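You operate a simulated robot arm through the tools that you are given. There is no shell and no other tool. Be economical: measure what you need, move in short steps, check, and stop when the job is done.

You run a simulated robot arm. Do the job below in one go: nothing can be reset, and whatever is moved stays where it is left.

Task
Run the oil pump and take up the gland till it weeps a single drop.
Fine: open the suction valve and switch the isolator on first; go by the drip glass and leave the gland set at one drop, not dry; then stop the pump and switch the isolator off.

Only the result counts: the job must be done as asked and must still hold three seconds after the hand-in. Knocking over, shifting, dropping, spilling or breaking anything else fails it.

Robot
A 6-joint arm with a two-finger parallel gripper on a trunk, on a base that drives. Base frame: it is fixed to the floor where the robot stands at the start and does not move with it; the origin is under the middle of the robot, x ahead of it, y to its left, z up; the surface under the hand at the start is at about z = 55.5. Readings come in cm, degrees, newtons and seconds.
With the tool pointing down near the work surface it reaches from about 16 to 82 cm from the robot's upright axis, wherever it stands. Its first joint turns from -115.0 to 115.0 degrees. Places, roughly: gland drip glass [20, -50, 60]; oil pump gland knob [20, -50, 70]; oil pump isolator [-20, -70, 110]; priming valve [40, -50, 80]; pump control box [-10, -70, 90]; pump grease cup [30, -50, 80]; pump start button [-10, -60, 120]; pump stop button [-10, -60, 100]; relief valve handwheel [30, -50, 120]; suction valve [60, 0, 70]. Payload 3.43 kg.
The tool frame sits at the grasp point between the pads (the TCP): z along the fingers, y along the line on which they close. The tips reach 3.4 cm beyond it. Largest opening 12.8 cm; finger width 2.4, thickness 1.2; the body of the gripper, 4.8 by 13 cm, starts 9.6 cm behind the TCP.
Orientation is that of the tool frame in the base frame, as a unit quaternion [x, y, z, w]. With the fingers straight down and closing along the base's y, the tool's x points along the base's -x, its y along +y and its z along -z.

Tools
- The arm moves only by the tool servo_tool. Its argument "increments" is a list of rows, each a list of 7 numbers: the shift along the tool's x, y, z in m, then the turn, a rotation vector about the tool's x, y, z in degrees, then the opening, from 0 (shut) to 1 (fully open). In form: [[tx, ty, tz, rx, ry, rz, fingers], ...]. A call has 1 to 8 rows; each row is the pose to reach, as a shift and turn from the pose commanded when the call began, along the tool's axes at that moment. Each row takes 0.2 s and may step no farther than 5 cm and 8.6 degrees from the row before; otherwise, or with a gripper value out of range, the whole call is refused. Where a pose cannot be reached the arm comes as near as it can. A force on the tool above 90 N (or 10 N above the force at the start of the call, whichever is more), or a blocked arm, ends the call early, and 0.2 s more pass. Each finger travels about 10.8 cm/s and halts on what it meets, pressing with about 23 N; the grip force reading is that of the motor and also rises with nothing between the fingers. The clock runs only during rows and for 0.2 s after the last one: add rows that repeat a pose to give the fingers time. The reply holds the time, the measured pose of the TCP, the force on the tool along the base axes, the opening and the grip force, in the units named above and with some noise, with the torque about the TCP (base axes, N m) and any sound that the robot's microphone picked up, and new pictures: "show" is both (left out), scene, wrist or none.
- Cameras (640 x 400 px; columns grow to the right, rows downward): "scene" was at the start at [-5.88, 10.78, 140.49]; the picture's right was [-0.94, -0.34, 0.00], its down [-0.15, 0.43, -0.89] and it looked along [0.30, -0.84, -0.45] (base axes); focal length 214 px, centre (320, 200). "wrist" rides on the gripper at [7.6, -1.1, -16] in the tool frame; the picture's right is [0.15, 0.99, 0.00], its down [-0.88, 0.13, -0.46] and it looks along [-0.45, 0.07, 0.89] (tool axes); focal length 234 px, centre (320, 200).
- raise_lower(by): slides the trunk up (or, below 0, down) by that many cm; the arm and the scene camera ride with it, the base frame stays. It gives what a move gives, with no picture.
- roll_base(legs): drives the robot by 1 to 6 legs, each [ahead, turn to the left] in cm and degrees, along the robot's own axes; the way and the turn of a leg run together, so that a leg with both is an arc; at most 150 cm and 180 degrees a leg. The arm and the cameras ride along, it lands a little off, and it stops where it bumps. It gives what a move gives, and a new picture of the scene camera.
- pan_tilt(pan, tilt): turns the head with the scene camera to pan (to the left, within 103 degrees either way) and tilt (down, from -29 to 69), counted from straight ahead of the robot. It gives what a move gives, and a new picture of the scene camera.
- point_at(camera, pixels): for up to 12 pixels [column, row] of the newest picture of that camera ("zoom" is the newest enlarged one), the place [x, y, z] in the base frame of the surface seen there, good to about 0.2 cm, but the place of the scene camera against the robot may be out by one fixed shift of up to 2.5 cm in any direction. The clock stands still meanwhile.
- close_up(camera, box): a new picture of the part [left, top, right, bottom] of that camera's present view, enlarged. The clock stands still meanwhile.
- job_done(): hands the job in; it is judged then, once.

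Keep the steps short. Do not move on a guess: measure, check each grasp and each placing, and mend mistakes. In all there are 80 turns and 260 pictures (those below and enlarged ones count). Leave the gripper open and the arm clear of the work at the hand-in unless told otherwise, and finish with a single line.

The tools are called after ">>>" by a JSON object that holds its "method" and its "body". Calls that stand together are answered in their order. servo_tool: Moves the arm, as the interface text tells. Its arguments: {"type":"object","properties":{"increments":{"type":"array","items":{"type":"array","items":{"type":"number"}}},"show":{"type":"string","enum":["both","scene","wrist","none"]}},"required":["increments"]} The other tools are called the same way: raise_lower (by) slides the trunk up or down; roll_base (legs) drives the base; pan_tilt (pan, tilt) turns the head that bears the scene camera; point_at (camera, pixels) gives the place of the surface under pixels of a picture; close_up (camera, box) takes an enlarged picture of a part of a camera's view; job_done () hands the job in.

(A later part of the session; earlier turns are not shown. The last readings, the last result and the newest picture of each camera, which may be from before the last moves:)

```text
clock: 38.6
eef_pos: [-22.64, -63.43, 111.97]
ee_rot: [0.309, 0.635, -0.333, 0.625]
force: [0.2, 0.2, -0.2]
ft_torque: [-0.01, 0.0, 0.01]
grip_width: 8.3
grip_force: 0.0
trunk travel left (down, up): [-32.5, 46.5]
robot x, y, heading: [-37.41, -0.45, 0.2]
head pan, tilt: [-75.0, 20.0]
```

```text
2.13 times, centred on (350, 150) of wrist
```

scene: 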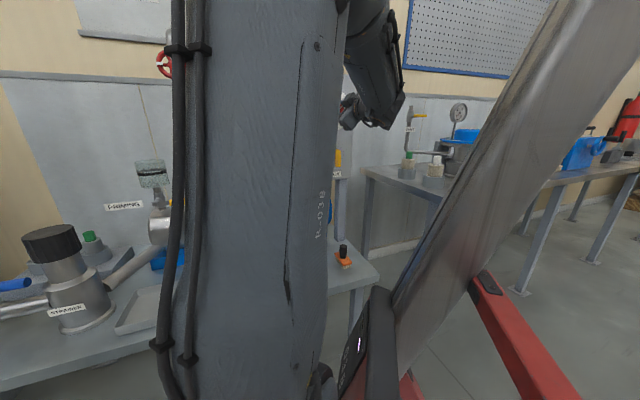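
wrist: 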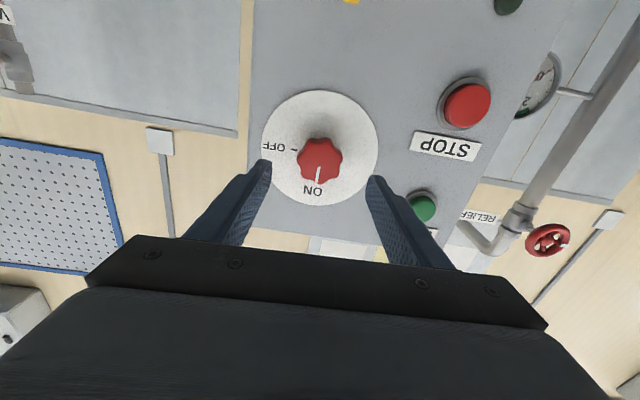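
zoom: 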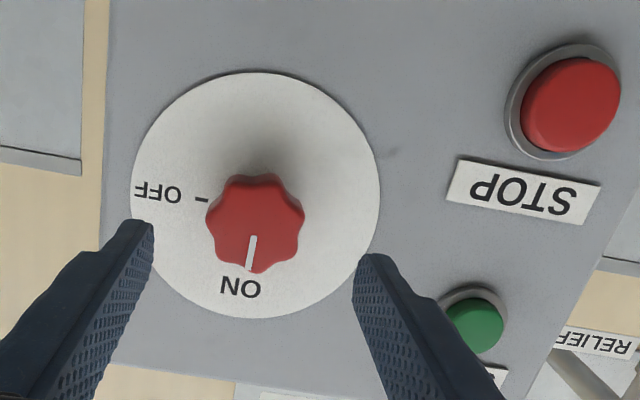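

The isolator is at ON. I'll measure the START and STOP faces, then close the fingers to press START.

>>> {"method": "point_at", "body": {"camera": "wrist", "pixels": [[423, 208], [428, 204], [418, 203], [424, 214], [468, 105], [474, 100], [430, 100], [350, 240]]}}

>>> {"method": "servo_tool", "body": {"increments": [[0, 0, -0.02, 0, 0, 0, 0.4], [-0.02, 0.04, -0.02, 0, 0, 0, 0.2], [-0.038, 0.08, -0.02, 0, 0, 0, 0], [-0.038, 0.12, -0.02, 0, 0, 0, 0], [-0.038, 0.12, -0.02, 0, 0, 0, 0]], "show": "both"}}

```text
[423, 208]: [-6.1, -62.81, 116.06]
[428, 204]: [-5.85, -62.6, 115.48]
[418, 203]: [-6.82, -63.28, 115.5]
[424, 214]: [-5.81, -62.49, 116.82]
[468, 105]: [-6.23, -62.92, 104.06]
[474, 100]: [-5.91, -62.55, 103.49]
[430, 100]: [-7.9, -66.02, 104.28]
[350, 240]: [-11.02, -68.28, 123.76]
```

```text
clock: 39.8
eef_pos: [-14.28, -54.41, 115.13]
ee_rot: [0.309, 0.635, -0.334, 0.624]
force: [-1.0, 0.0, 0.2]
ft_torque: [0.01, -0.02, 0.0]
grip_width: 0.0
grip_force: 23.0
trunk travel left (down, up): [-32.5, 46.5]
robot x, y, heading: [-37.32, -0.19, 0.2]
head pan, tilt: [-75.0, 20.0]
```

scene: 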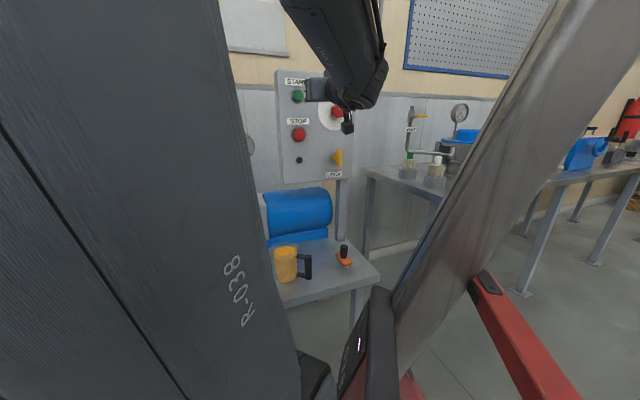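
wrist: 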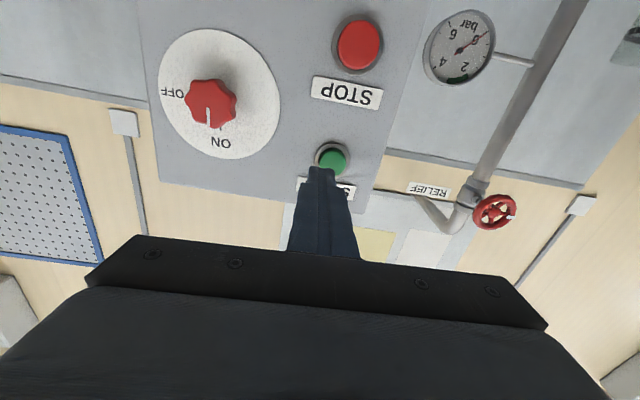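

The green button's face is at (-6.2,-62.8,115.8). I'll line up and press.

>>> {"method": "servo_tool", "body": {"increments": [[-0.007, 0.016, 0.04, 0, 0, 0, 0], [-0.007, 0.016, 0.073, 0, 0, 0, 0], [-0.007, 0.016, 0.082, 0, 0, 0, 0], [-0.007, 0.016, 0.087, 0, 0, 0, 0], [-0.007, 0.016, 0.091, 0, 0, 0, 0], [-0.007, 0.016, 0.091, 0, 0, 0, 0]], "show": "wrist"}}

```text
clock: 41.2
eef_pos: [-7.81, -60.81, 115.7]
ee_rot: [0.309, 0.635, -0.334, 0.624]
force: [-28.6, 61.5, -17.0]
ft_torque: [0.61, 0.14, 0.44]
grip_width: 0.01
grip_force: 23.0
trunk travel left (down, up): [-32.5, 46.5]
robot x, y, heading: [-37.03, 0.13, 0.1]
head pan, tilt: [-75.0, 20.0]
heard: click
```

wrist: 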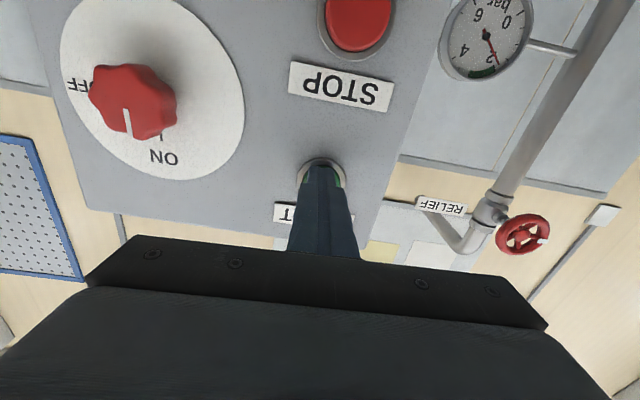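

It clicked and the gauge rises, so the pump is running. I'll back off, slide along the bench towards the gland and come down.

>>> {"method": "servo_tool", "body": {"increments": [[0, 0, -0.05, 0, 0, 0, 0], [0, 0, -0.1, 0, 0, 0, 0], [0, 0.045, -0.12, 0, 0, 0, 0], [0.02, 0.09, -0.12, 0, 0, 0, 0], [0.045, 0.13, -0.12, 0, 0, 0, 0.2], [0.07, 0.17, -0.12, 0, 0, 0, 0.4], [0.1, 0.205, -0.12, 0, 0, 0, 0.4], [0.14, 0.23, -0.12, 0, 0, 0, 0.4]], "show": "wrist"}}

>>> {"method": "servo_tool", "body": {"increments": [[0.045, 0.01, 0, 0, 0, 0, 0.4], [0.09, 0.015, 0, 0, 0, 0, 0.4], [0.13, 0.015, 0, 0, 0, 0, 0.4], [0.17, 0.015, 0, 0, 0, 0, 0.4]], "show": "both"}}

```text
clock: 43.0
eef_pos: [2.66, -43.99, 98.87]
ee_rot: [0.307, 0.642, -0.327, 0.622]
force: [-1.2, 0.0, -0.5]
ft_torque: [0.01, 0.01, -0.02]
grip_width: 5.12
grip_force: 0.1
out of reach, approached as far as the arm can: row 3, 4, 5, 6, 7, 8
trunk travel left (down, up): [-32.5, 46.5]
robot x, y, heading: [-37.14, 0.06, 0.5]
head pan, tilt: [-75.0, 20.0]
```

wrist: 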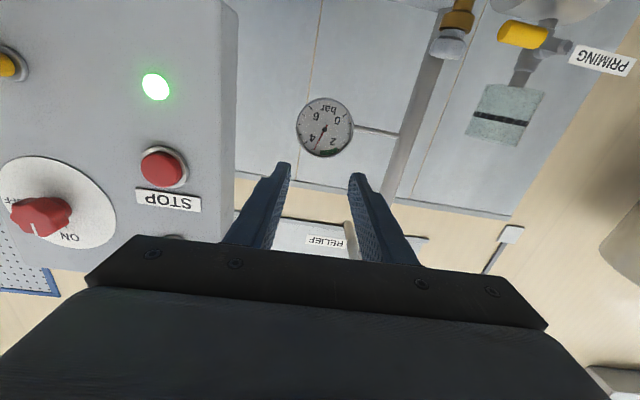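

```text
clock: 44.0
eef_pos: [3.03, -49.09, 85.29]
ee_rot: [0.319, 0.635, -0.307, 0.633]
force: [-0.5, 0.7, 0.5]
ft_torque: [0.0, 0.04, 0.01]
grip_width: 5.11
grip_force: 0.1
out of reach, approached as far as the arm can: row 1, 2, 3, 4
trunk travel left (down, up): [-32.5, 46.5]
robot x, y, heading: [-37.26, -0.01, 0.2]
head pan, tilt: [-75.0, 20.0]
```

scene: 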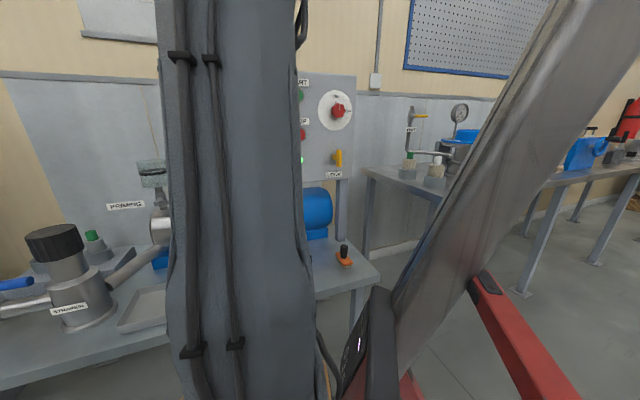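
wrist: 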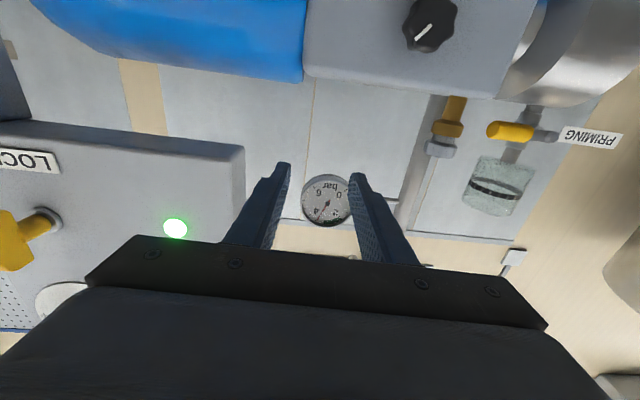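

The gland knob is in view at (430,25), black with a white mark. I'll measure it and look more closely.

>>> {"method": "close_up", "body": {"camera": "wrist", "box": [340, 0, 520, 112]}}

>>> {"method": "point_at", "body": {"camera": "wrist", "pixels": [[430, 25], [408, 20], [452, 20], [430, 46], [360, 20], [360, 60], [470, 60], [490, 30], [250, 50]]}}

```text
3.56 times, centred on (430, 56) of wrist
```

zoom: 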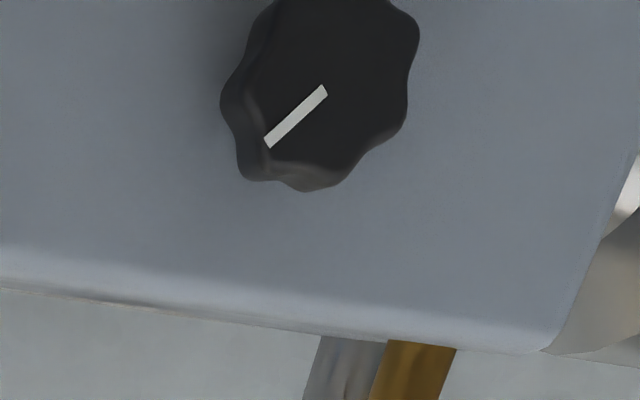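

```text
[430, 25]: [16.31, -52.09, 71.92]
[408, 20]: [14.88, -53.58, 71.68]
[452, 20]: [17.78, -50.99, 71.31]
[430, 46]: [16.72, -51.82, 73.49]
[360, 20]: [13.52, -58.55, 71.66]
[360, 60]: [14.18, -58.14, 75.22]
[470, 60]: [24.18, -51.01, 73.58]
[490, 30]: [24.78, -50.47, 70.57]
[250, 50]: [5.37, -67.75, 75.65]
```

>>> {"method": "servo_tool", "body": {"increments": [[0.0, 0.03, -0.01, 0, 0, 0, 0.5], [0.03, 0.06, 0.0, 0, 0, 0, 0.55], [0.065, 0.088, 0.01, 0, 0, 0, 0.6], [0.1, 0.088, 0.02, 0, 0, 0, 0.65], [0.136, 0.088, 0.03, 0, 0, 0, 0.65], [0.136, 0.088, 0.03, 0, 0, 0, 0.65]], "show": "both"}}

```text
clock: 45.4
eef_pos: [6.72, -50.65, 74.02]
ee_rot: [0.327, 0.638, -0.263, 0.645]
force: [0.5, 0.1, 1.0]
ft_torque: [0.02, 0.0, 0.02]
grip_width: 8.33
grip_force: 0.1
out of reach, approached as far as the arm can: row 1, 2, 3, 4, 5, 6
trunk travel left (down, up): [-32.5, 46.5]
robot x, y, heading: [-37.06, 0.01, 0.1]
head pan, tilt: [-75.0, 20.0]
```

scene: 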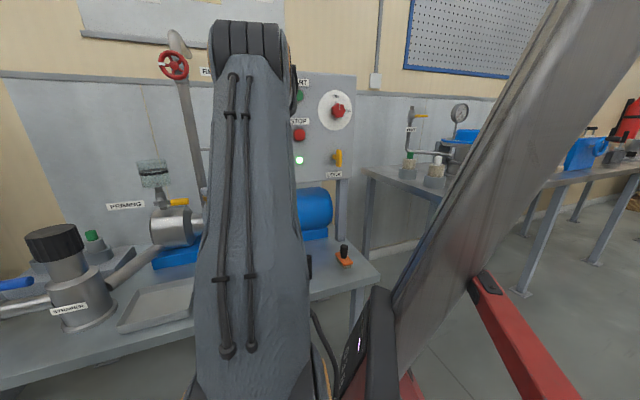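
wrist: 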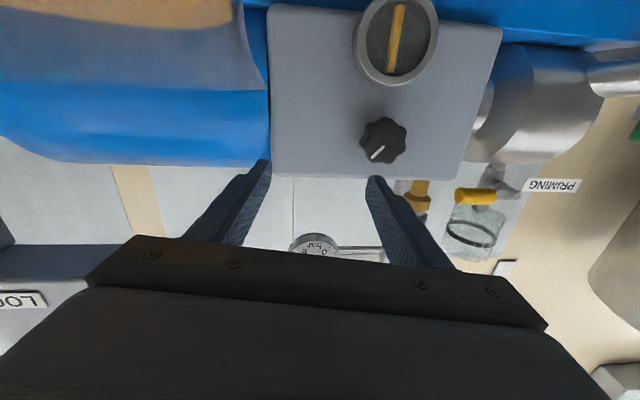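

The drip glass sits just above the knob in this upside-down picture and shows a yellow stream, so the leak is running. The arm is folded too tightly here, so I'll drive back 15 cm for reach. The hand stays above the mug (top about z 65).

>>> {"method": "roll_base", "body": {"legs": [[-15, 0]]}}

>>> {"method": "close_up", "body": {"camera": "wrist", "box": [240, 0, 640, 240]}}

```text
clock: 46.7
eef_pos: [-8.21, -50.87, 74.19]
ee_rot: [0.329, 0.638, -0.264, 0.645]
force: [-0.6, -0.4, 0.2]
ft_torque: [-0.02, 0.0, -0.01]
grip_width: 8.32
grip_force: 0.0
trunk travel left (down, up): [-32.5, 46.5]
robot x, y, heading: [-51.85, 0.12, -0.2]
head pan, tilt: [-75.0, 20.0]
```

scene: 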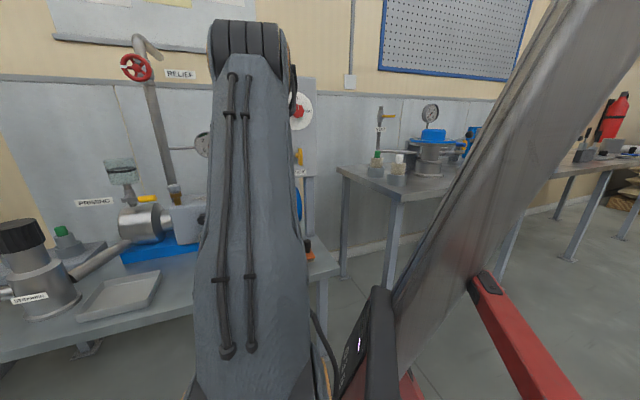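

```text
1.60 times, centred on (440, 120) of wrist
```

zoom: 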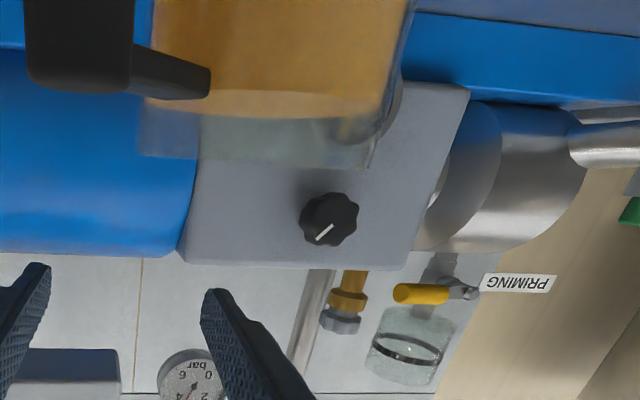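

The mug is now close in front of the wrist camera. I'll find where it is before moving.

>>> {"method": "point_at", "body": {"camera": "zoom", "pixels": [[280, 40], [170, 60], [380, 60], [280, 110], [280, 160], [80, 60], [195, 80], [360, 160], [335, 220]]}}

```text
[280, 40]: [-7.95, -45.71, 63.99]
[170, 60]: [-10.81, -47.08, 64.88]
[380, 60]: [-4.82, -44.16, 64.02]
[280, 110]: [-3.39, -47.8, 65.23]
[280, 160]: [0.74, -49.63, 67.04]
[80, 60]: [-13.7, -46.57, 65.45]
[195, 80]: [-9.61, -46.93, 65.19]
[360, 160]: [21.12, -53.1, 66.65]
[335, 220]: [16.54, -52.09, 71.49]
```

The mug's rim is at about 67, and it stands at x -10…0, y -44…-51. I'll rise first, then move over to stand in front of the gland while squaring the tool.

>>> {"method": "servo_tool", "body": {"increments": [[-0.045, 0, 0, 2, -1, -2, 0.65], [-0.06, 0.02, 0.01, 5, -1.7, -5, 0.65], [-0.055, 0.06, 0.03, 5, -1.7, -5, 0.65], [-0.05, 0.1, 0.05, 5, -1.7, -5, 0.65], [-0.045, 0.14, 0.075, 5, -1.7, -5, 0.65], [-0.045, 0.188, 0.09, 5, -1.7, -5, 0.65], [-0.045, 0.188, 0.106, 5, -1.7, -5, 0.65]], "show": "both"}}

```text
refused: row 6 steps farther than a row can; nothing moved
```

>>> {"method": "servo_tool", "body": {"increments": [[-0.045, 0, 0, 2, -1, -2, 0.65], [-0.06, 0.02, 0.01, 5, -1.7, -5, 0.65], [-0.055, 0.06, 0.03, 5, -1.7, -5, 0.65], [-0.05, 0.1, 0.05, 5, -1.7, -5, 0.65], [-0.045, 0.14, 0.07, 5, -1.7, -5, 0.65], [-0.045, 0.165, 0.09, 5, -1.7, -5, 0.65], [-0.045, 0.188, 0.106, 5, -1.7, -5, 0.65]], "show": "both"}}

```text
clock: 48.3
eef_pos: [1.3, -56.2, 82.2]
ee_rot: [0.274, 0.661, -0.269, 0.644]
force: [0.0, -0.5, 0.7]
ft_torque: [0.03, 0.02, 0.0]
grip_width: 8.33
grip_force: 0.0
out of reach, approached as far as the arm can: row 1, 2, 3, 4, 5, 6, 7
trunk travel left (down, up): [-32.5, 46.5]
robot x, y, heading: [-51.68, 0.19, 0.2]
head pan, tilt: [-75.0, 20.0]
```

scene: 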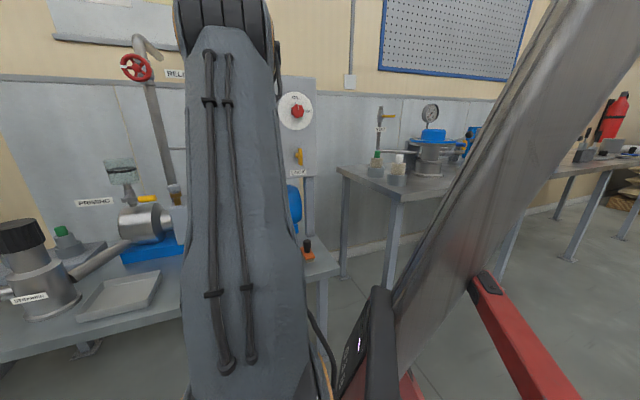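
wrist: 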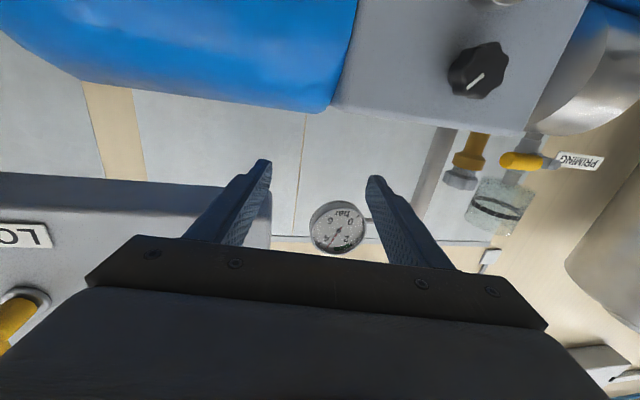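

The tool keeps falling short because it points too far right of the arm's own direction. I'll pull the hand straight back, then drive forward so the arm faces the gland squarely.

>>> {"method": "servo_tool", "body": {"increments": [[0, 0, -0.04, 0, 0, 0, 0.65], [0, 0, -0.08, 0, 0, 0, 0.65], [-0.01, 0, -0.12, 0, 0, 0, 0.65], [-0.02, 0, -0.16, 0, 0, 0, 0.65], [-0.03, 0, -0.2, 0, 0, 0, 0.65]], "show": "wrist"}}

```text
clock: 49.5
eef_pos: [-11.25, -47.4, 86.24]
ee_rot: [0.273, 0.662, -0.268, 0.644]
force: [-0.4, -0.5, -0.3]
ft_torque: [-0.02, 0.02, -0.01]
grip_width: 8.31
grip_force: 0.1
out of reach, approached as far as the arm can: row 4, 5
trunk travel left (down, up): [-32.5, 46.5]
robot x, y, heading: [-51.87, -0.39, 0.2]
head pan, tilt: [-75.0, 20.0]
```

wrist: 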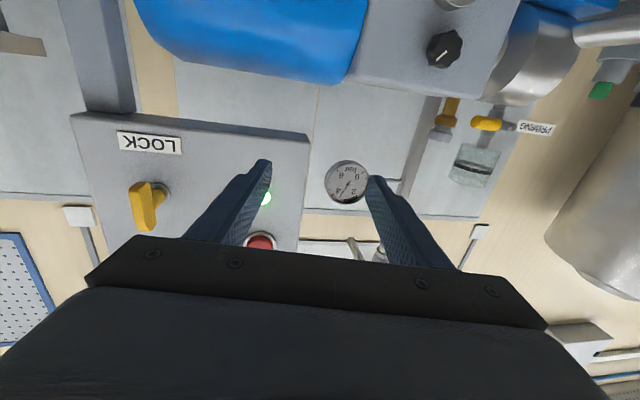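

>>> {"method": "roll_base", "body": {"legs": [[26, 0]]}}

>>> {"method": "close_up", "body": {"camera": "wrist", "box": [0, 0, 640, 400]}}

```text
clock: 51.4
eef_pos: [14.4, -47.45, 86.24]
ee_rot: [0.272, 0.663, -0.266, 0.645]
force: [-0.3, 0.7, -0.8]
ft_torque: [0.01, -0.02, 0.0]
grip_width: 8.31
grip_force: 0.0
trunk travel left (down, up): [-32.5, 46.5]
robot x, y, heading: [-26.73, -0.45, -0.3]
head pan, tilt: [-75.0, 20.0]
```

scene: 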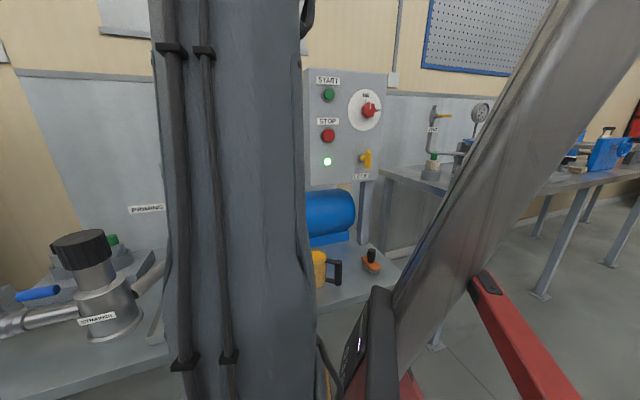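

```text
1.00 times, centred on (320, 200) of wrist (not enlarged: the box is as wide or as high as the picture)
```

zoom: 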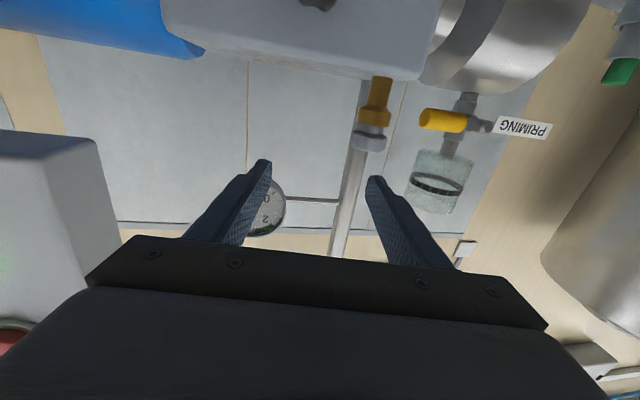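

>>> {"method": "servo_tool", "body": {"increments": [[0, 0, -0.035, 4, 0, 0, 0.65], [0.03, -0.007, -0.035, 9.7, 0, 0, 0.65], [0.07, -0.007, -0.03, 9.7, 0, 0, 0.65], [0.11, -0.007, -0.022, 9.7, 0, 0, 0.65], [0.14, -0.007, -0.022, 9.7, 0, 0, 0.65]], "show": "wrist"}}

```text
clock: 52.6
eef_pos: [12.05, -49.94, 75.65]
ee_rot: [0.355, 0.63, -0.285, 0.629]
force: [0.3, -0.5, -0.1]
ft_torque: [0.0, 0.02, 0.01]
grip_width: 8.32
grip_force: 0.2
out of reach, approached as far as the arm can: row 1, 2, 3, 4, 5
trunk travel left (down, up): [-32.5, 46.5]
robot x, y, heading: [-26.39, 0.03, 0.3]
head pan, tilt: [-75.0, 20.0]
```

wrist: 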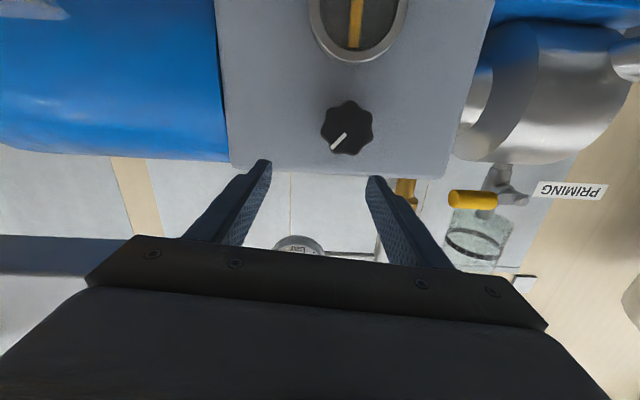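

>>> {"method": "close_up", "body": {"camera": "wrist", "box": [250, 0, 450, 170]}}

>>> {"method": "point_at", "body": {"camera": "wrist", "pixels": [[347, 128], [323, 128], [371, 128], [347, 103], [347, 153], [355, 55], [355, 20], [400, 25], [270, 100], [430, 100]]}}

```text
2.35 times, centred on (350, 85) of wrist
```

zoom: 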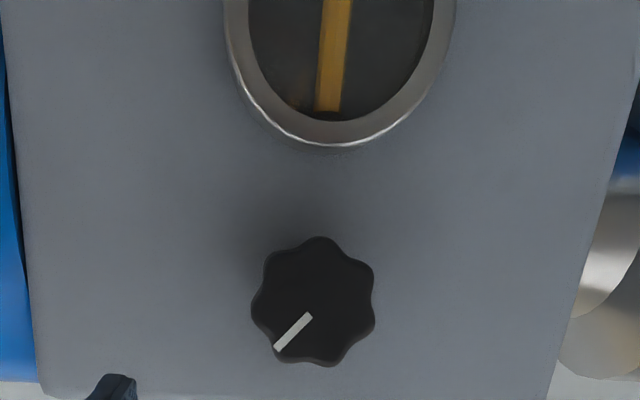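

```text
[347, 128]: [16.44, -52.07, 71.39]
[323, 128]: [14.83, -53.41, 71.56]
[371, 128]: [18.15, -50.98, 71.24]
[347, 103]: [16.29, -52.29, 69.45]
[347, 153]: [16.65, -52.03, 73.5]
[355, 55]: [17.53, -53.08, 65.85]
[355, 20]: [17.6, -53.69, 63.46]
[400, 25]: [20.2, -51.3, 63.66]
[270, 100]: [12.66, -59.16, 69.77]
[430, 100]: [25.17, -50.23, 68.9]
```

The knob's centre is (16.45,-52.1,71.45) and the glass is below it, with its top at z≈66.5. First I'll come down level with the knob, still clear of its face.

>>> {"method": "servo_tool", "body": {"increments": [[0.015, 0.01, 0.0, 0, -2.6, -5, 0.65], [0.03, 0.019, 0.0, 0, -2.6, -5, 0.65], [0.042, 0.019, 0.0, 0, -2.6, -5, 0.65], [0.042, 0.019, 0.0, 0, -2.6, -5, 0.65]], "show": "wrist"}}

```text
clock: 53.6
eef_pos: [13.28, -51.05, 75.04]
ee_rot: [0.347, 0.624, -0.284, 0.64]
force: [0.1, 0.8, 0.0]
ft_torque: [0.04, 0.0, 0.0]
grip_width: 8.32
grip_force: 0.1
out of reach, approached as far as the arm can: row 1, 2, 3, 4
trunk travel left (down, up): [-32.5, 46.5]
robot x, y, heading: [-26.62, -0.21, 0.1]
head pan, tilt: [-75.0, 20.0]
```

wrist: 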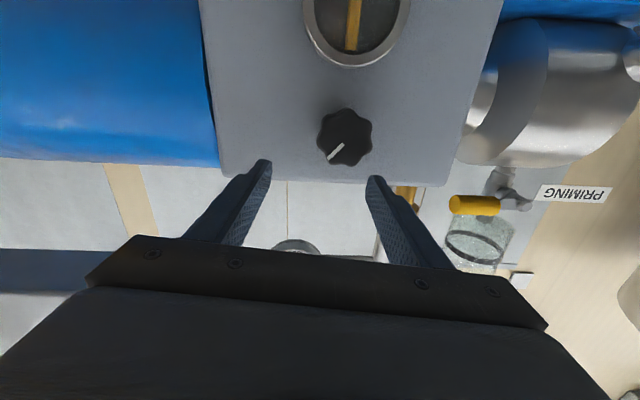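

The arm cannot bring a level hand lower at this trunk height. I'll pull the hand back and up a little, then lower the trunk 14 cm.

>>> {"method": "servo_tool", "body": {"increments": [[0, 0, -0.03, 0, 0, 0, 0.65], [-0.03, 0, -0.03, 0, 0, 0, 0.65], [-0.07, 0, -0.03, 0, 0, 0, 0.65], [-0.11, 0, -0.03, 0, 0, 0, 0.65], [-0.14, 0, -0.03, 0, 0, 0, 0.65]], "show": "none"}}

```text
clock: 54.8
eef_pos: [10.51, -50.08, 89.38]
ee_rot: [0.347, 0.624, -0.284, 0.64]
force: [0.5, -0.8, -0.5]
ft_torque: [0.01, -0.01, 0.0]
grip_width: 8.32
grip_force: 0.0
out of reach, approached as far as the arm can: row 1, 2, 3
trunk travel left (down, up): [-32.5, 46.5]
robot x, y, heading: [-26.79, -0.08, -0.1]
head pan, tilt: [-75.0, 20.0]
```

>>> {"method": "raise_lower", "body": {"by": -12}}

>>> {"method": "servo_tool", "body": {"increments": [[0, 0, -0.03, 0, 0, 0, 0.65], [0, 0, -0.03, 0, 0, 0, 0.65]], "show": "both"}}

```text
clock: 56.3
eef_pos: [11.75, -49.98, 77.24]
ee_rot: [0.347, 0.624, -0.283, 0.64]
force: [0.9, 0.1, -0.4]
ft_torque: [0.0, -0.05, -0.02]
grip_width: 8.36
grip_force: 0.0
trunk travel left (down, up): [-20.5, 58.5]
robot x, y, heading: [-26.48, -0.19, 0.1]
head pan, tilt: [-75.0, 20.0]
```

```text
clock: 56.9
eef_pos: [10.09, -50.01, 77.99]
ee_rot: [0.345, 0.626, -0.282, 0.641]
force: [0.6, -0.9, 1.1]
ft_torque: [0.02, 0.0, 0.01]
grip_width: 8.3
grip_force: 0.1
out of reach, approached as far as the arm can: row 1, 2
trunk travel left (down, up): [-20.5, 58.5]
robot x, y, heading: [-26.17, -0.67, -0.0]
head pan, tilt: [-75.0, 20.0]
```

scene: 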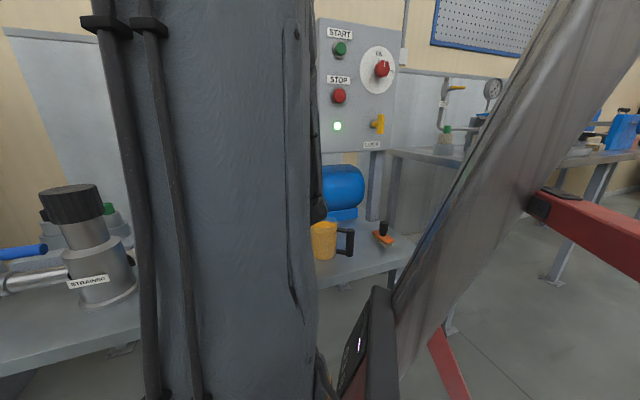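
wrist: 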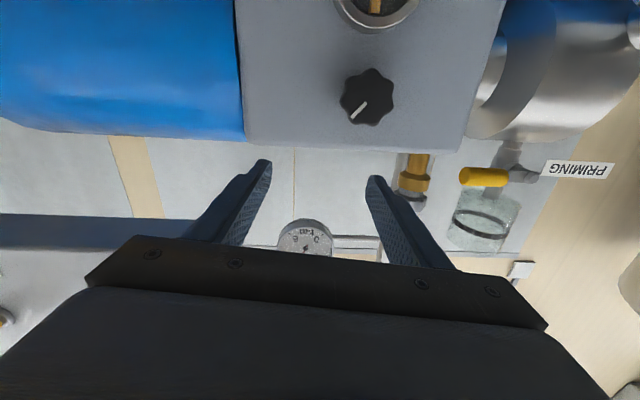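

At this standoff the tips are still about 2 cm short of the knob. I'll move across and down, level with the knob.

>>> {"method": "servo_tool", "body": {"increments": [[0.01, 0.015, 0.0, 0, -1, -3, 0.65], [0.025, 0.033, 0.005, 0, -1, -5, 0.65], [0.05, 0.033, 0.012, 0, -1, -5, 0.65], [0.068, 0.033, 0.015, 0, -1, -5, 0.65], [0.068, 0.033, 0.015, 0, -1, -5, 0.65]], "show": "wrist"}}

```text
clock: 58.1
eef_pos: [14.51, -50.31, 71.33]
ee_rot: [0.316, 0.634, -0.313, 0.633]
force: [-0.1, -0.7, 0.4]
ft_torque: [0.0, -0.01, -0.02]
grip_width: 8.32
grip_force: 0.0
out of reach, approached as far as the arm can: row 1, 2, 3, 4, 5
trunk travel left (down, up): [-20.5, 58.5]
robot x, y, heading: [-26.37, 0.07, -0.1]
head pan, tilt: [-75.0, 20.0]
```

wrist: 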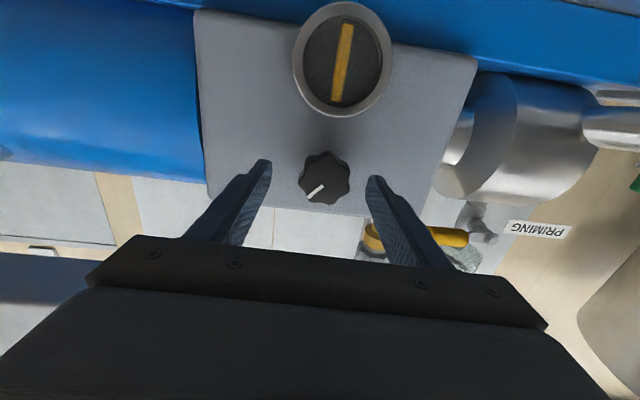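

Level and nearly centred. I'll advance 1.7 cm and grip.

>>> {"method": "servo_tool", "body": {"increments": [[-0.001, 0.0046, 0.008, 0, 0, 0, 0.65], [-0.001, 0.0046, 0.017, 0, 0, 0, 0.65], [-0.001, 0.0046, 0.017, 0, 0, 0, 0.4], [-0.001, 0.0046, 0.017, 0, 0, 0, 0.2], [-0.001, 0.0046, 0.017, 0, 0, 0, 0.2]], "show": "wrist"}}

>>> {"method": "close_up", "body": {"camera": "wrist", "box": [240, 0, 440, 220]}}

```text
clock: 59.3
eef_pos: [15.91, -51.51, 71.63]
ee_rot: [0.318, 0.633, -0.311, 0.633]
force: [-1.9, -6.3, 1.1]
ft_torque: [0.25, 0.22, -1.19]
grip_width: 4.53
grip_force: 45.1
trunk travel left (down, up): [-20.5, 58.5]
robot x, y, heading: [-26.58, -0.1, 0.4]
head pan, tilt: [-75.0, 20.0]
```

wrist: 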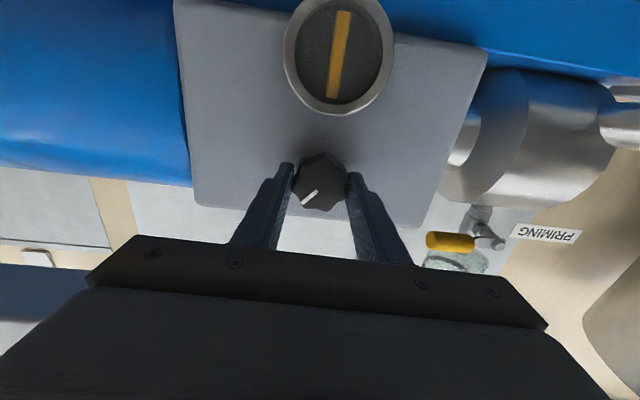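

```text
1.82 times, centred on (340, 110) of wrist
```

zoom: 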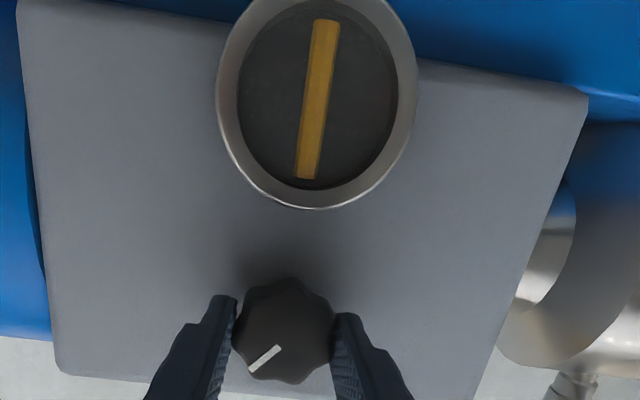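

I have a firm grip (4.5 cm), and the glass shows a full stream. I'll turn clockwise 24° to tighten and watch the glass.

>>> {"method": "servo_tool", "body": {"increments": [[0, 0, 0, 0, 0, 8, 0.2], [0, 0, 0, 0, 0, 16, 0.2], [0, 0, 0, 0, 0, 24, 0.2], [0, 0, 0, 0, 0, 24, 0.2]], "show": "wrist"}}

>>> {"method": "close_up", "body": {"camera": "wrist", "box": [240, 0, 440, 220]}}

```text
clock: 60.3
eef_pos: [15.88, -51.47, 71.7]
ee_rot: [0.443, 0.553, -0.175, 0.684]
force: [-0.3, -37.3, 0.0]
ft_torque: [0.15, 0.16, -0.98]
grip_width: 4.53
grip_force: 44.5
trunk travel left (down, up): [-20.5, 58.5]
robot x, y, heading: [-26.35, -0.09, 0.0]
head pan, tilt: [-75.0, 20.0]
```

wrist: 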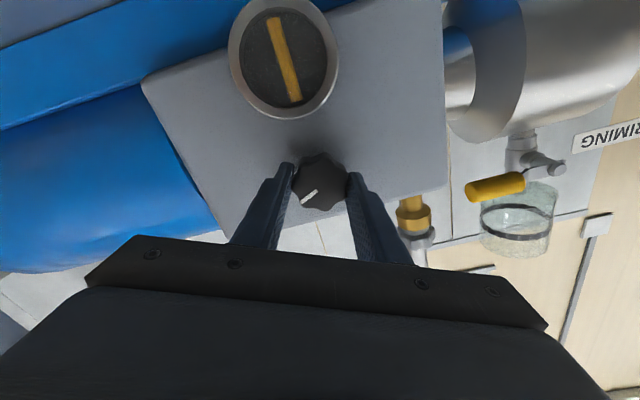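

```text
1.82 times, centred on (340, 110) of wrist
```

zoom: 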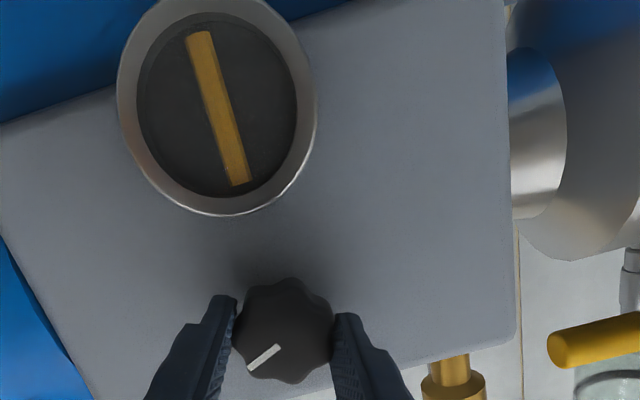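

The stream is slightly thinner. I'll carry on in steps, easing in 2 mm for the inward pull.

>>> {"method": "servo_tool", "body": {"increments": [[0, 0, 0.002, 0, 0, 8, 0.2], [0, 0, 0.002, 0, 0, 16, 0.2], [0, 0, 0.002, 0, 0, 24, 0.2], [0, 0, 0.002, 0, 0, 32, 0.2], [0, 0, 0.002, 0, 0, 32, 0.2]], "show": "none"}}

>>> {"method": "close_up", "body": {"camera": "wrist", "box": [160, 0, 440, 220]}}

```text
clock: 61.5
eef_pos: [15.98, -51.44, 71.53]
ee_rot: [0.578, 0.41, 0.022, 0.705]
force: [-38.3, 10.3, -7.7]
ft_torque: [0.85, 0.69, -1.12]
grip_width: 4.51
grip_force: 45.2
trunk travel left (down, up): [-20.5, 58.5]
robot x, y, heading: [-26.54, 0.14, 0.1]
head pan, tilt: [-75.0, 20.0]
```

```text
1.82 times, centred on (300, 110) of wrist
```

zoom: 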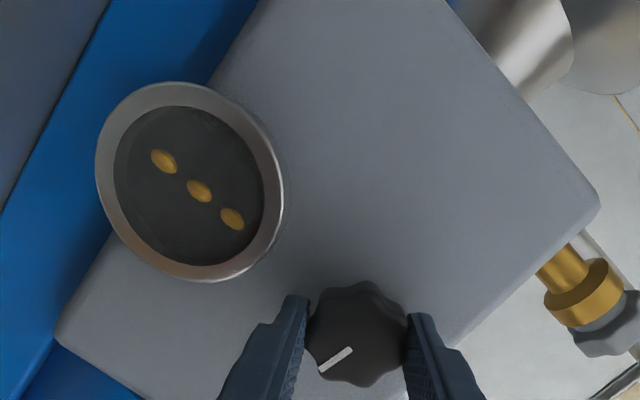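

Now it shows three drops. I'll take smaller steps from here.

>>> {"method": "servo_tool", "body": {"increments": [[0, 0, 0, 0, 0, 4, 0.2], [0, 0, 0, 0, 0, 8, 0.2], [0, 0, 0, 0, 0, 8, 0.2]], "show": "none"}}

>>> {"method": "close_up", "body": {"camera": "wrist", "box": [160, 0, 440, 220]}}

```text
clock: 62.3
eef_pos: [15.96, -51.55, 71.48]
ee_rot: [0.606, 0.369, 0.069, 0.701]
force: [-42.2, 5.6, -21.1]
ft_torque: [0.87, 0.66, -0.89]
grip_width: 4.48
grip_force: 45.0
trunk travel left (down, up): [-20.5, 58.5]
robot x, y, heading: [-26.93, 0.06, 0.2]
head pan, tilt: [-75.0, 20.0]
```

```text
1.82 times, centred on (300, 110) of wrist
```

zoom: 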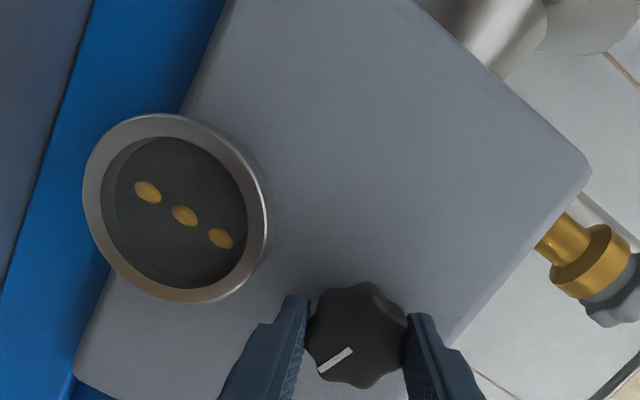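

>>> {"method": "servo_tool", "body": {"increments": [[0, -0.0015, -0.0015, 0, 0, 4, 0.2], [0, -0.0015, -0.0015, 0, 0, 8, 0.2], [0, -0.0015, -0.0015, 0, 0, 10, 0.2], [0, -0.0015, -0.0015, 0, 0, 10, 0.2]], "show": "none"}}

>>> {"method": "close_up", "body": {"camera": "wrist", "box": [160, 0, 440, 220]}}

```text
clock: 63.3
eef_pos: [16.09, -51.48, 71.48]
ee_rot: [0.634, 0.316, 0.13, 0.694]
force: [-18.1, -3.0, -19.7]
ft_torque: [0.53, 0.36, -1.23]
grip_width: 4.49
grip_force: 45.0
trunk travel left (down, up): [-20.5, 58.5]
robot x, y, heading: [-26.53, -0.04, 0.3]
head pan, tilt: [-75.0, 20.0]
```

```text
1.82 times, centred on (300, 110) of wrist
```

zoom: 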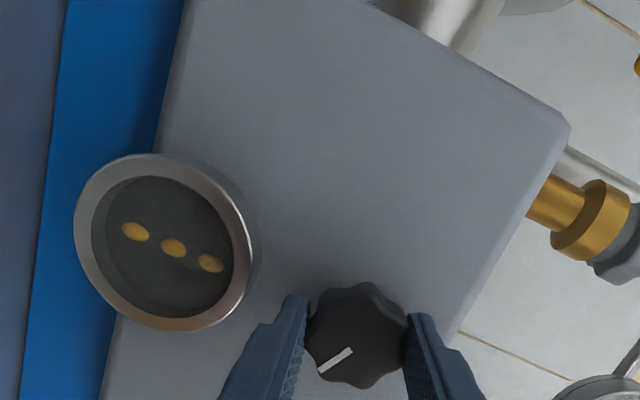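

Still three drops, so another step.

>>> {"method": "servo_tool", "body": {"increments": [[0, -0.001, -0.0, 0, 0, 4, 0.2], [0, -0.001, -0.0, 0, 0, 8, 0.2], [0, -0.001, -0.0, 0, 0, 12, 0.2], [0, -0.001, -0.0, 0, 0, 12, 0.2]], "show": "none"}}

>>> {"method": "close_up", "body": {"camera": "wrist", "box": [160, 0, 440, 220]}}

```text
clock: 64.3
eef_pos: [16.07, -51.47, 71.49]
ee_rot: [0.663, 0.247, 0.203, 0.677]
force: [-11.0, -6.0, -10.4]
ft_torque: [-0.19, -0.15, -0.78]
grip_width: 4.47
grip_force: 45.4
trunk travel left (down, up): [-20.5, 58.5]
robot x, y, heading: [-26.89, -0.17, 0.2]
head pan, tilt: [-75.0, 20.0]
```

```text
1.82 times, centred on (300, 110) of wrist
```

zoom: 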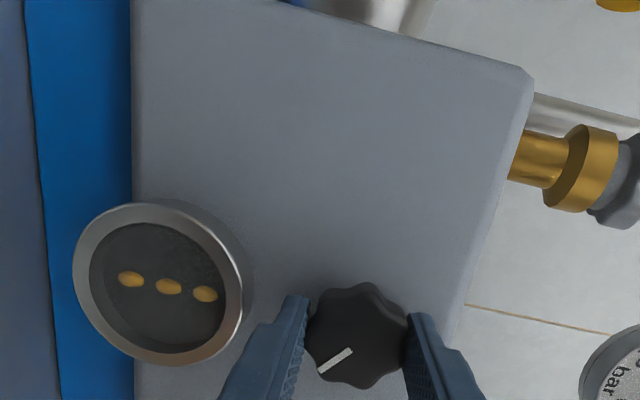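

>>> {"method": "servo_tool", "body": {"increments": [[0, 0, 0, 0, 0, 4, 0.2], [0, 0, 0, 0, 0, 8, 0.2], [0, 0, 0, 0, 0, 12, 0.2], [0, 0, 0, 0, 0, 12, 0.2]], "show": "none"}}

>>> {"method": "close_up", "body": {"camera": "wrist", "box": [160, 0, 440, 220]}}

```text
clock: 65.3
eef_pos: [16.05, -51.4, 71.54]
ee_rot: [0.685, 0.176, 0.272, 0.652]
force: [-8.2, -10.1, -4.0]
ft_torque: [-0.8, -0.54, 0.08]
grip_width: 4.5
grip_force: 45.4
trunk travel left (down, up): [-20.5, 58.5]
robot x, y, heading: [-26.37, -0.15, 0.2]
head pan, tilt: [-75.0, 20.0]
```

```text
1.82 times, centred on (300, 110) of wrist
```

zoom: 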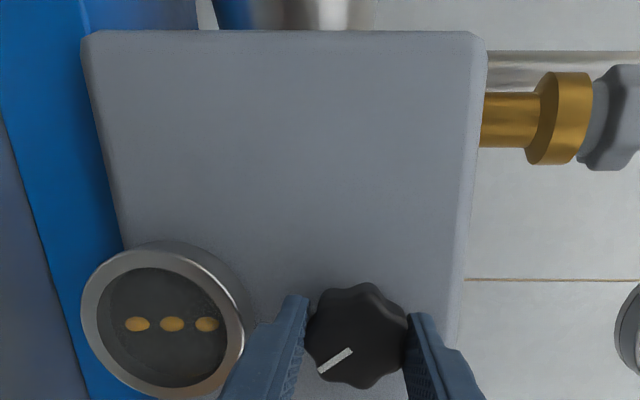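

>>> {"method": "servo_tool", "body": {"increments": [[0, 0, 0, 0, 0, 4, 0.2], [0, 0, 0, 0, 0, 8, 0.2], [0, 0, 0, 0, 0, 12, 0.2], [0, 0, 0, 0, 0, 12, 0.2]], "show": "none"}}

>>> {"method": "close_up", "body": {"camera": "wrist", "box": [160, 40, 440, 260]}}

```text
clock: 66.3
eef_pos: [16.07, -51.53, 71.46]
ee_rot: [0.7, 0.105, 0.339, 0.62]
force: [7.7, -22.4, 0.1]
ft_torque: [-0.8, -0.61, 0.0]
grip_width: 4.49
grip_force: 44.6
trunk travel left (down, up): [-20.5, 58.5]
robot x, y, heading: [-26.57, 0.03, 0.0]
head pan, tilt: [-75.0, 20.0]
```

```text
1.82 times, centred on (300, 150) of wrist
```

zoom: 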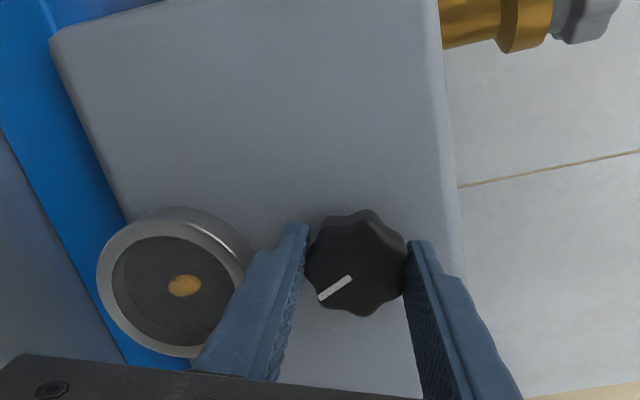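

One drop now. I'll let go carefully. The glass is close below, so I'll open only a little, ease back 1.8 cm and check again.

>>> {"method": "servo_tool", "body": {"increments": [[0, 0, 0, 0, 0, 0, 0.42], [0, 0, 0, 0, 0, 0, 0.42], [0, 0, -0.009, 0, 0, 0, 0.42], [0, 0, -0.018, 0, 0, 0, 0.45], [0, 0, -0.018, 0, 0, 0, 0.45]], "show": "wrist"}}

>>> {"method": "close_up", "body": {"camera": "wrist", "box": [160, 40, 440, 260]}}

```text
clock: 67.5
eef_pos: [14.89, -50.27, 71.34]
ee_rot: [0.701, 0.104, 0.339, 0.619]
force: [0.3, 0.0, -0.4]
ft_torque: [0.03, 0.02, 0.0]
grip_width: 5.77
grip_force: 0.1
trunk travel left (down, up): [-20.5, 58.5]
robot x, y, heading: [-26.58, -0.22, 0.2]
head pan, tilt: [-75.0, 20.0]
```

wrist: 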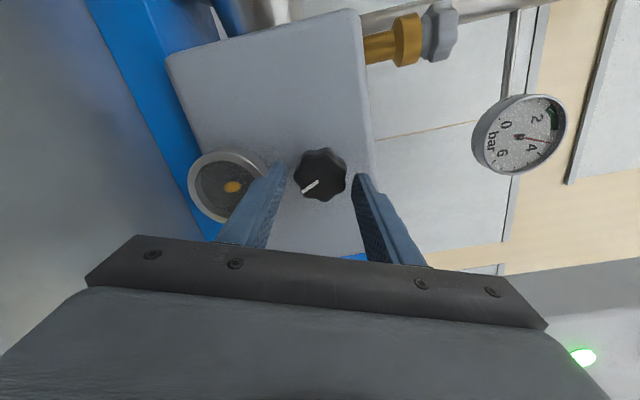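

```text
1.82 times, centred on (300, 150) of wrist
```

zoom: 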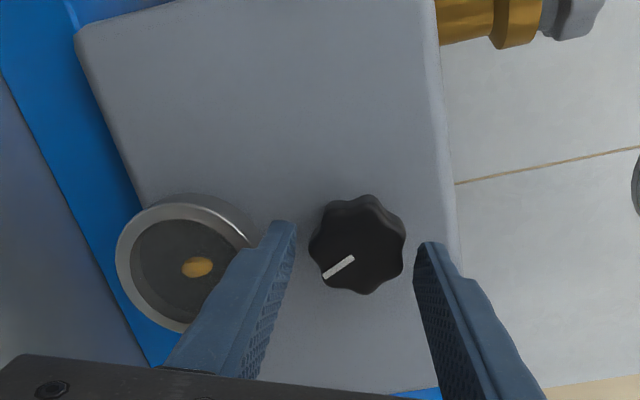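

Still one drop and the knob is free. I'll retract further.

>>> {"method": "servo_tool", "body": {"increments": [[0, 0, -0.02, 0, 0, 0, 0.45], [0, 0, -0.04, 0, 0, 0, 0.45], [0, 0, -0.06, 0, 0, 0, 0.45], [0, 0, -0.08, 0, 0, 0, 0.45]], "show": "wrist"}}

>>> {"method": "close_up", "body": {"camera": "wrist", "box": [200, 90, 360, 210]}}

```text
clock: 68.5
eef_pos: [11.96, -51.01, 72.52]
ee_rot: [0.7, 0.104, 0.338, 0.62]
force: [-0.8, -0.3, 0.1]
ft_torque: [0.01, -0.04, 0.02]
grip_width: 5.77
grip_force: 0.0
out of reach, approached as far as the arm can: row 1, 2, 3, 4
trunk travel left (down, up): [-20.5, 58.5]
robot x, y, heading: [-26.38, -0.42, 0.2]
head pan, tilt: [-75.0, 20.0]
```

wrist: 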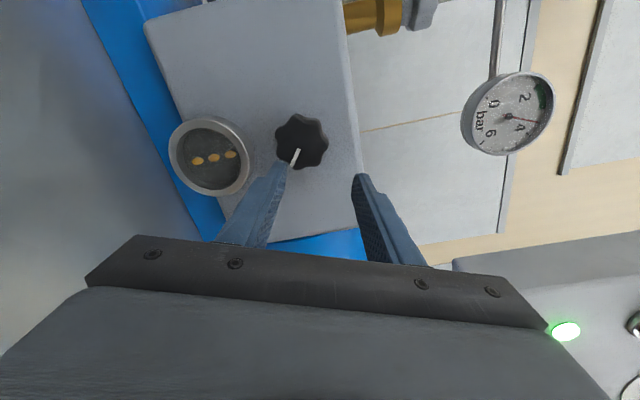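

```text
3.33 times, centred on (280, 150) of wrist
```

zoom: 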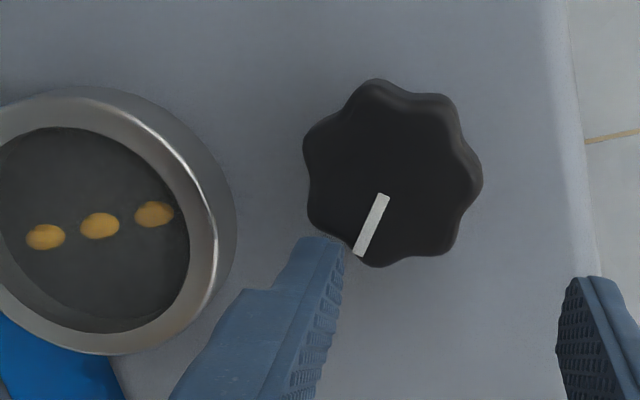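

Sliding sideways at the edge of its reach, the arm turned the knob back and it shows three drops again. I'll re-do that from a better base position. First I'll rise and roll the wrist back, so nothing hangs low over the mug.

>>> {"method": "servo_tool", "body": {"increments": [[0.014, 0.037, 0, 0, 0, 0, 0.45], [0.028, 0.075, 0, 0, 0, -8, 0.45], [0.028, 0.075, 0, 0, 0, -16, 0.45], [0.028, 0.075, 0, 0, 0, -24, 0.45], [0.028, 0.075, 0, 0, 0, -32, 0.45], [0.028, 0.075, 0, 0, 0, -40, 0.45], [0.028, 0.075, 0, 0, 0, -48, 0.45], [0.028, 0.075, 0, 0, 0, -56, 0.45]], "show": "none"}}

>>> {"method": "servo_tool", "body": {"increments": [[0, 0, 0, 0, 0, -8, 0.45], [0, 0, 0, 0, 0, -16, 0.45], [0, 0, 0, 0, 0, -24, 0.45], [0, 0, 0, 0, 0, -32, 0.45], [0, 0, 0, 0, 0, -40, 0.45], [0, 0, 0, 0, 0, -48, 0.45], [0, 0, 0, 0, 0, -56, 0.55]], "show": "wrist"}}

>>> {"method": "roll_base", "body": {"legs": [[-13, 0]]}}

```text
clock: 70.3
eef_pos: [12.1, -50.95, 80.18]
ee_rot: [0.568, 0.422, 0.007, 0.706]
force: [0.1, -0.2, 0.0]
ft_torque: [-0.02, -0.02, 0.01]
grip_width: 5.77
grip_force: 0.1
trunk travel left (down, up): [-20.5, 58.5]
robot x, y, heading: [-26.64, -0.08, 0.1]
head pan, tilt: [-75.0, 20.0]
```

```text
clock: 71.9
eef_pos: [12.04, -50.97, 80.24]
ee_rot: [0.305, 0.639, -0.326, 0.627]
force: [0.6, -0.4, 0.3]
ft_torque: [0.0, -0.05, -0.06]
grip_width: 7.05
grip_force: 0.0
trunk travel left (down, up): [-20.5, 58.5]
robot x, y, heading: [-26.83, 0.14, 0.3]
head pan, tilt: [-75.0, 20.0]
```

wrist: 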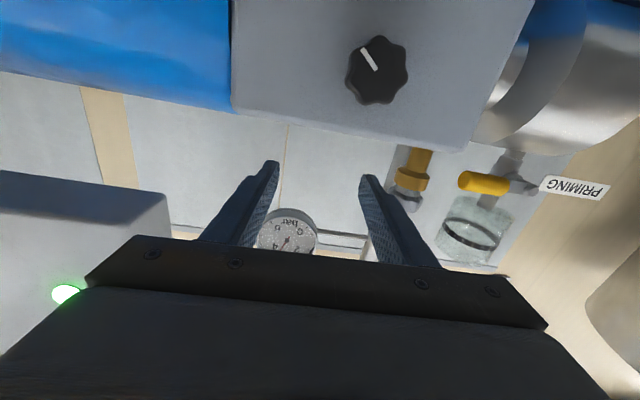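

```text
clock: 73.2
eef_pos: [-1.41, -51.19, 80.22]
ee_rot: [0.307, 0.638, -0.326, 0.627]
force: [-0.5, -0.9, -0.3]
ft_torque: [-0.01, -0.01, 0.01]
grip_width: 7.03
grip_force: 0.0
trunk travel left (down, up): [-20.5, 58.5]
robot x, y, heading: [-39.84, -0.15, -0.2]
head pan, tilt: [-75.0, 20.0]
```

scene: 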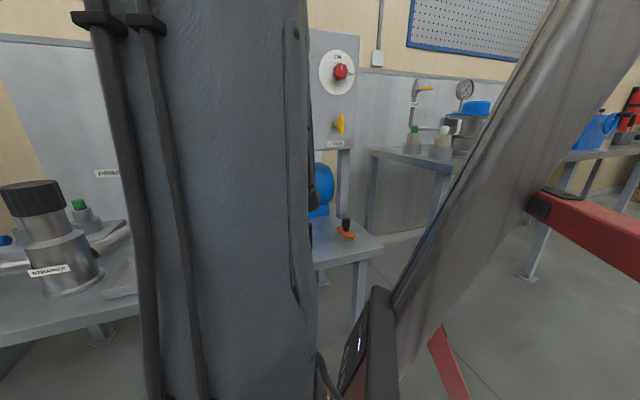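

>>> {"method": "servo_tool", "body": {"increments": [[0, 0.045, 0.01, 0, 0, 0, 0.6], [0, 0.09, 0.025, 0, 0, 0, 0.6], [0.01, 0.13, 0.045, 0, 0, 0, 0.6], [0.03, 0.142, 0.061, 0, 0, 0, 0.6], [0.062, 0.142, 0.061, 0, 0, 0, 0.6], [0.062, 0.142, 0.061, 0, 0, 0, 0.6]], "show": "wrist"}}

```text
clock: 74.6
eef_pos: [7.83, -51.01, 75.17]
ee_rot: [0.298, 0.647, -0.299, 0.635]
force: [-0.1, 0.1, -0.1]
ft_torque: [-0.02, 0.01, -0.02]
grip_width: 7.69
grip_force: 0.0
out of reach, approached as far as the arm can: row 2, 3, 4, 5, 6
trunk travel left (down, up): [-20.5, 58.5]
robot x, y, heading: [-39.81, -0.03, 0.4]
head pan, tilt: [-75.0, 20.0]
```

wrist: 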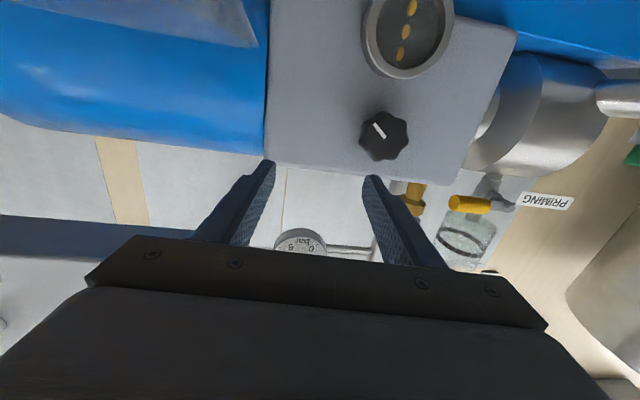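

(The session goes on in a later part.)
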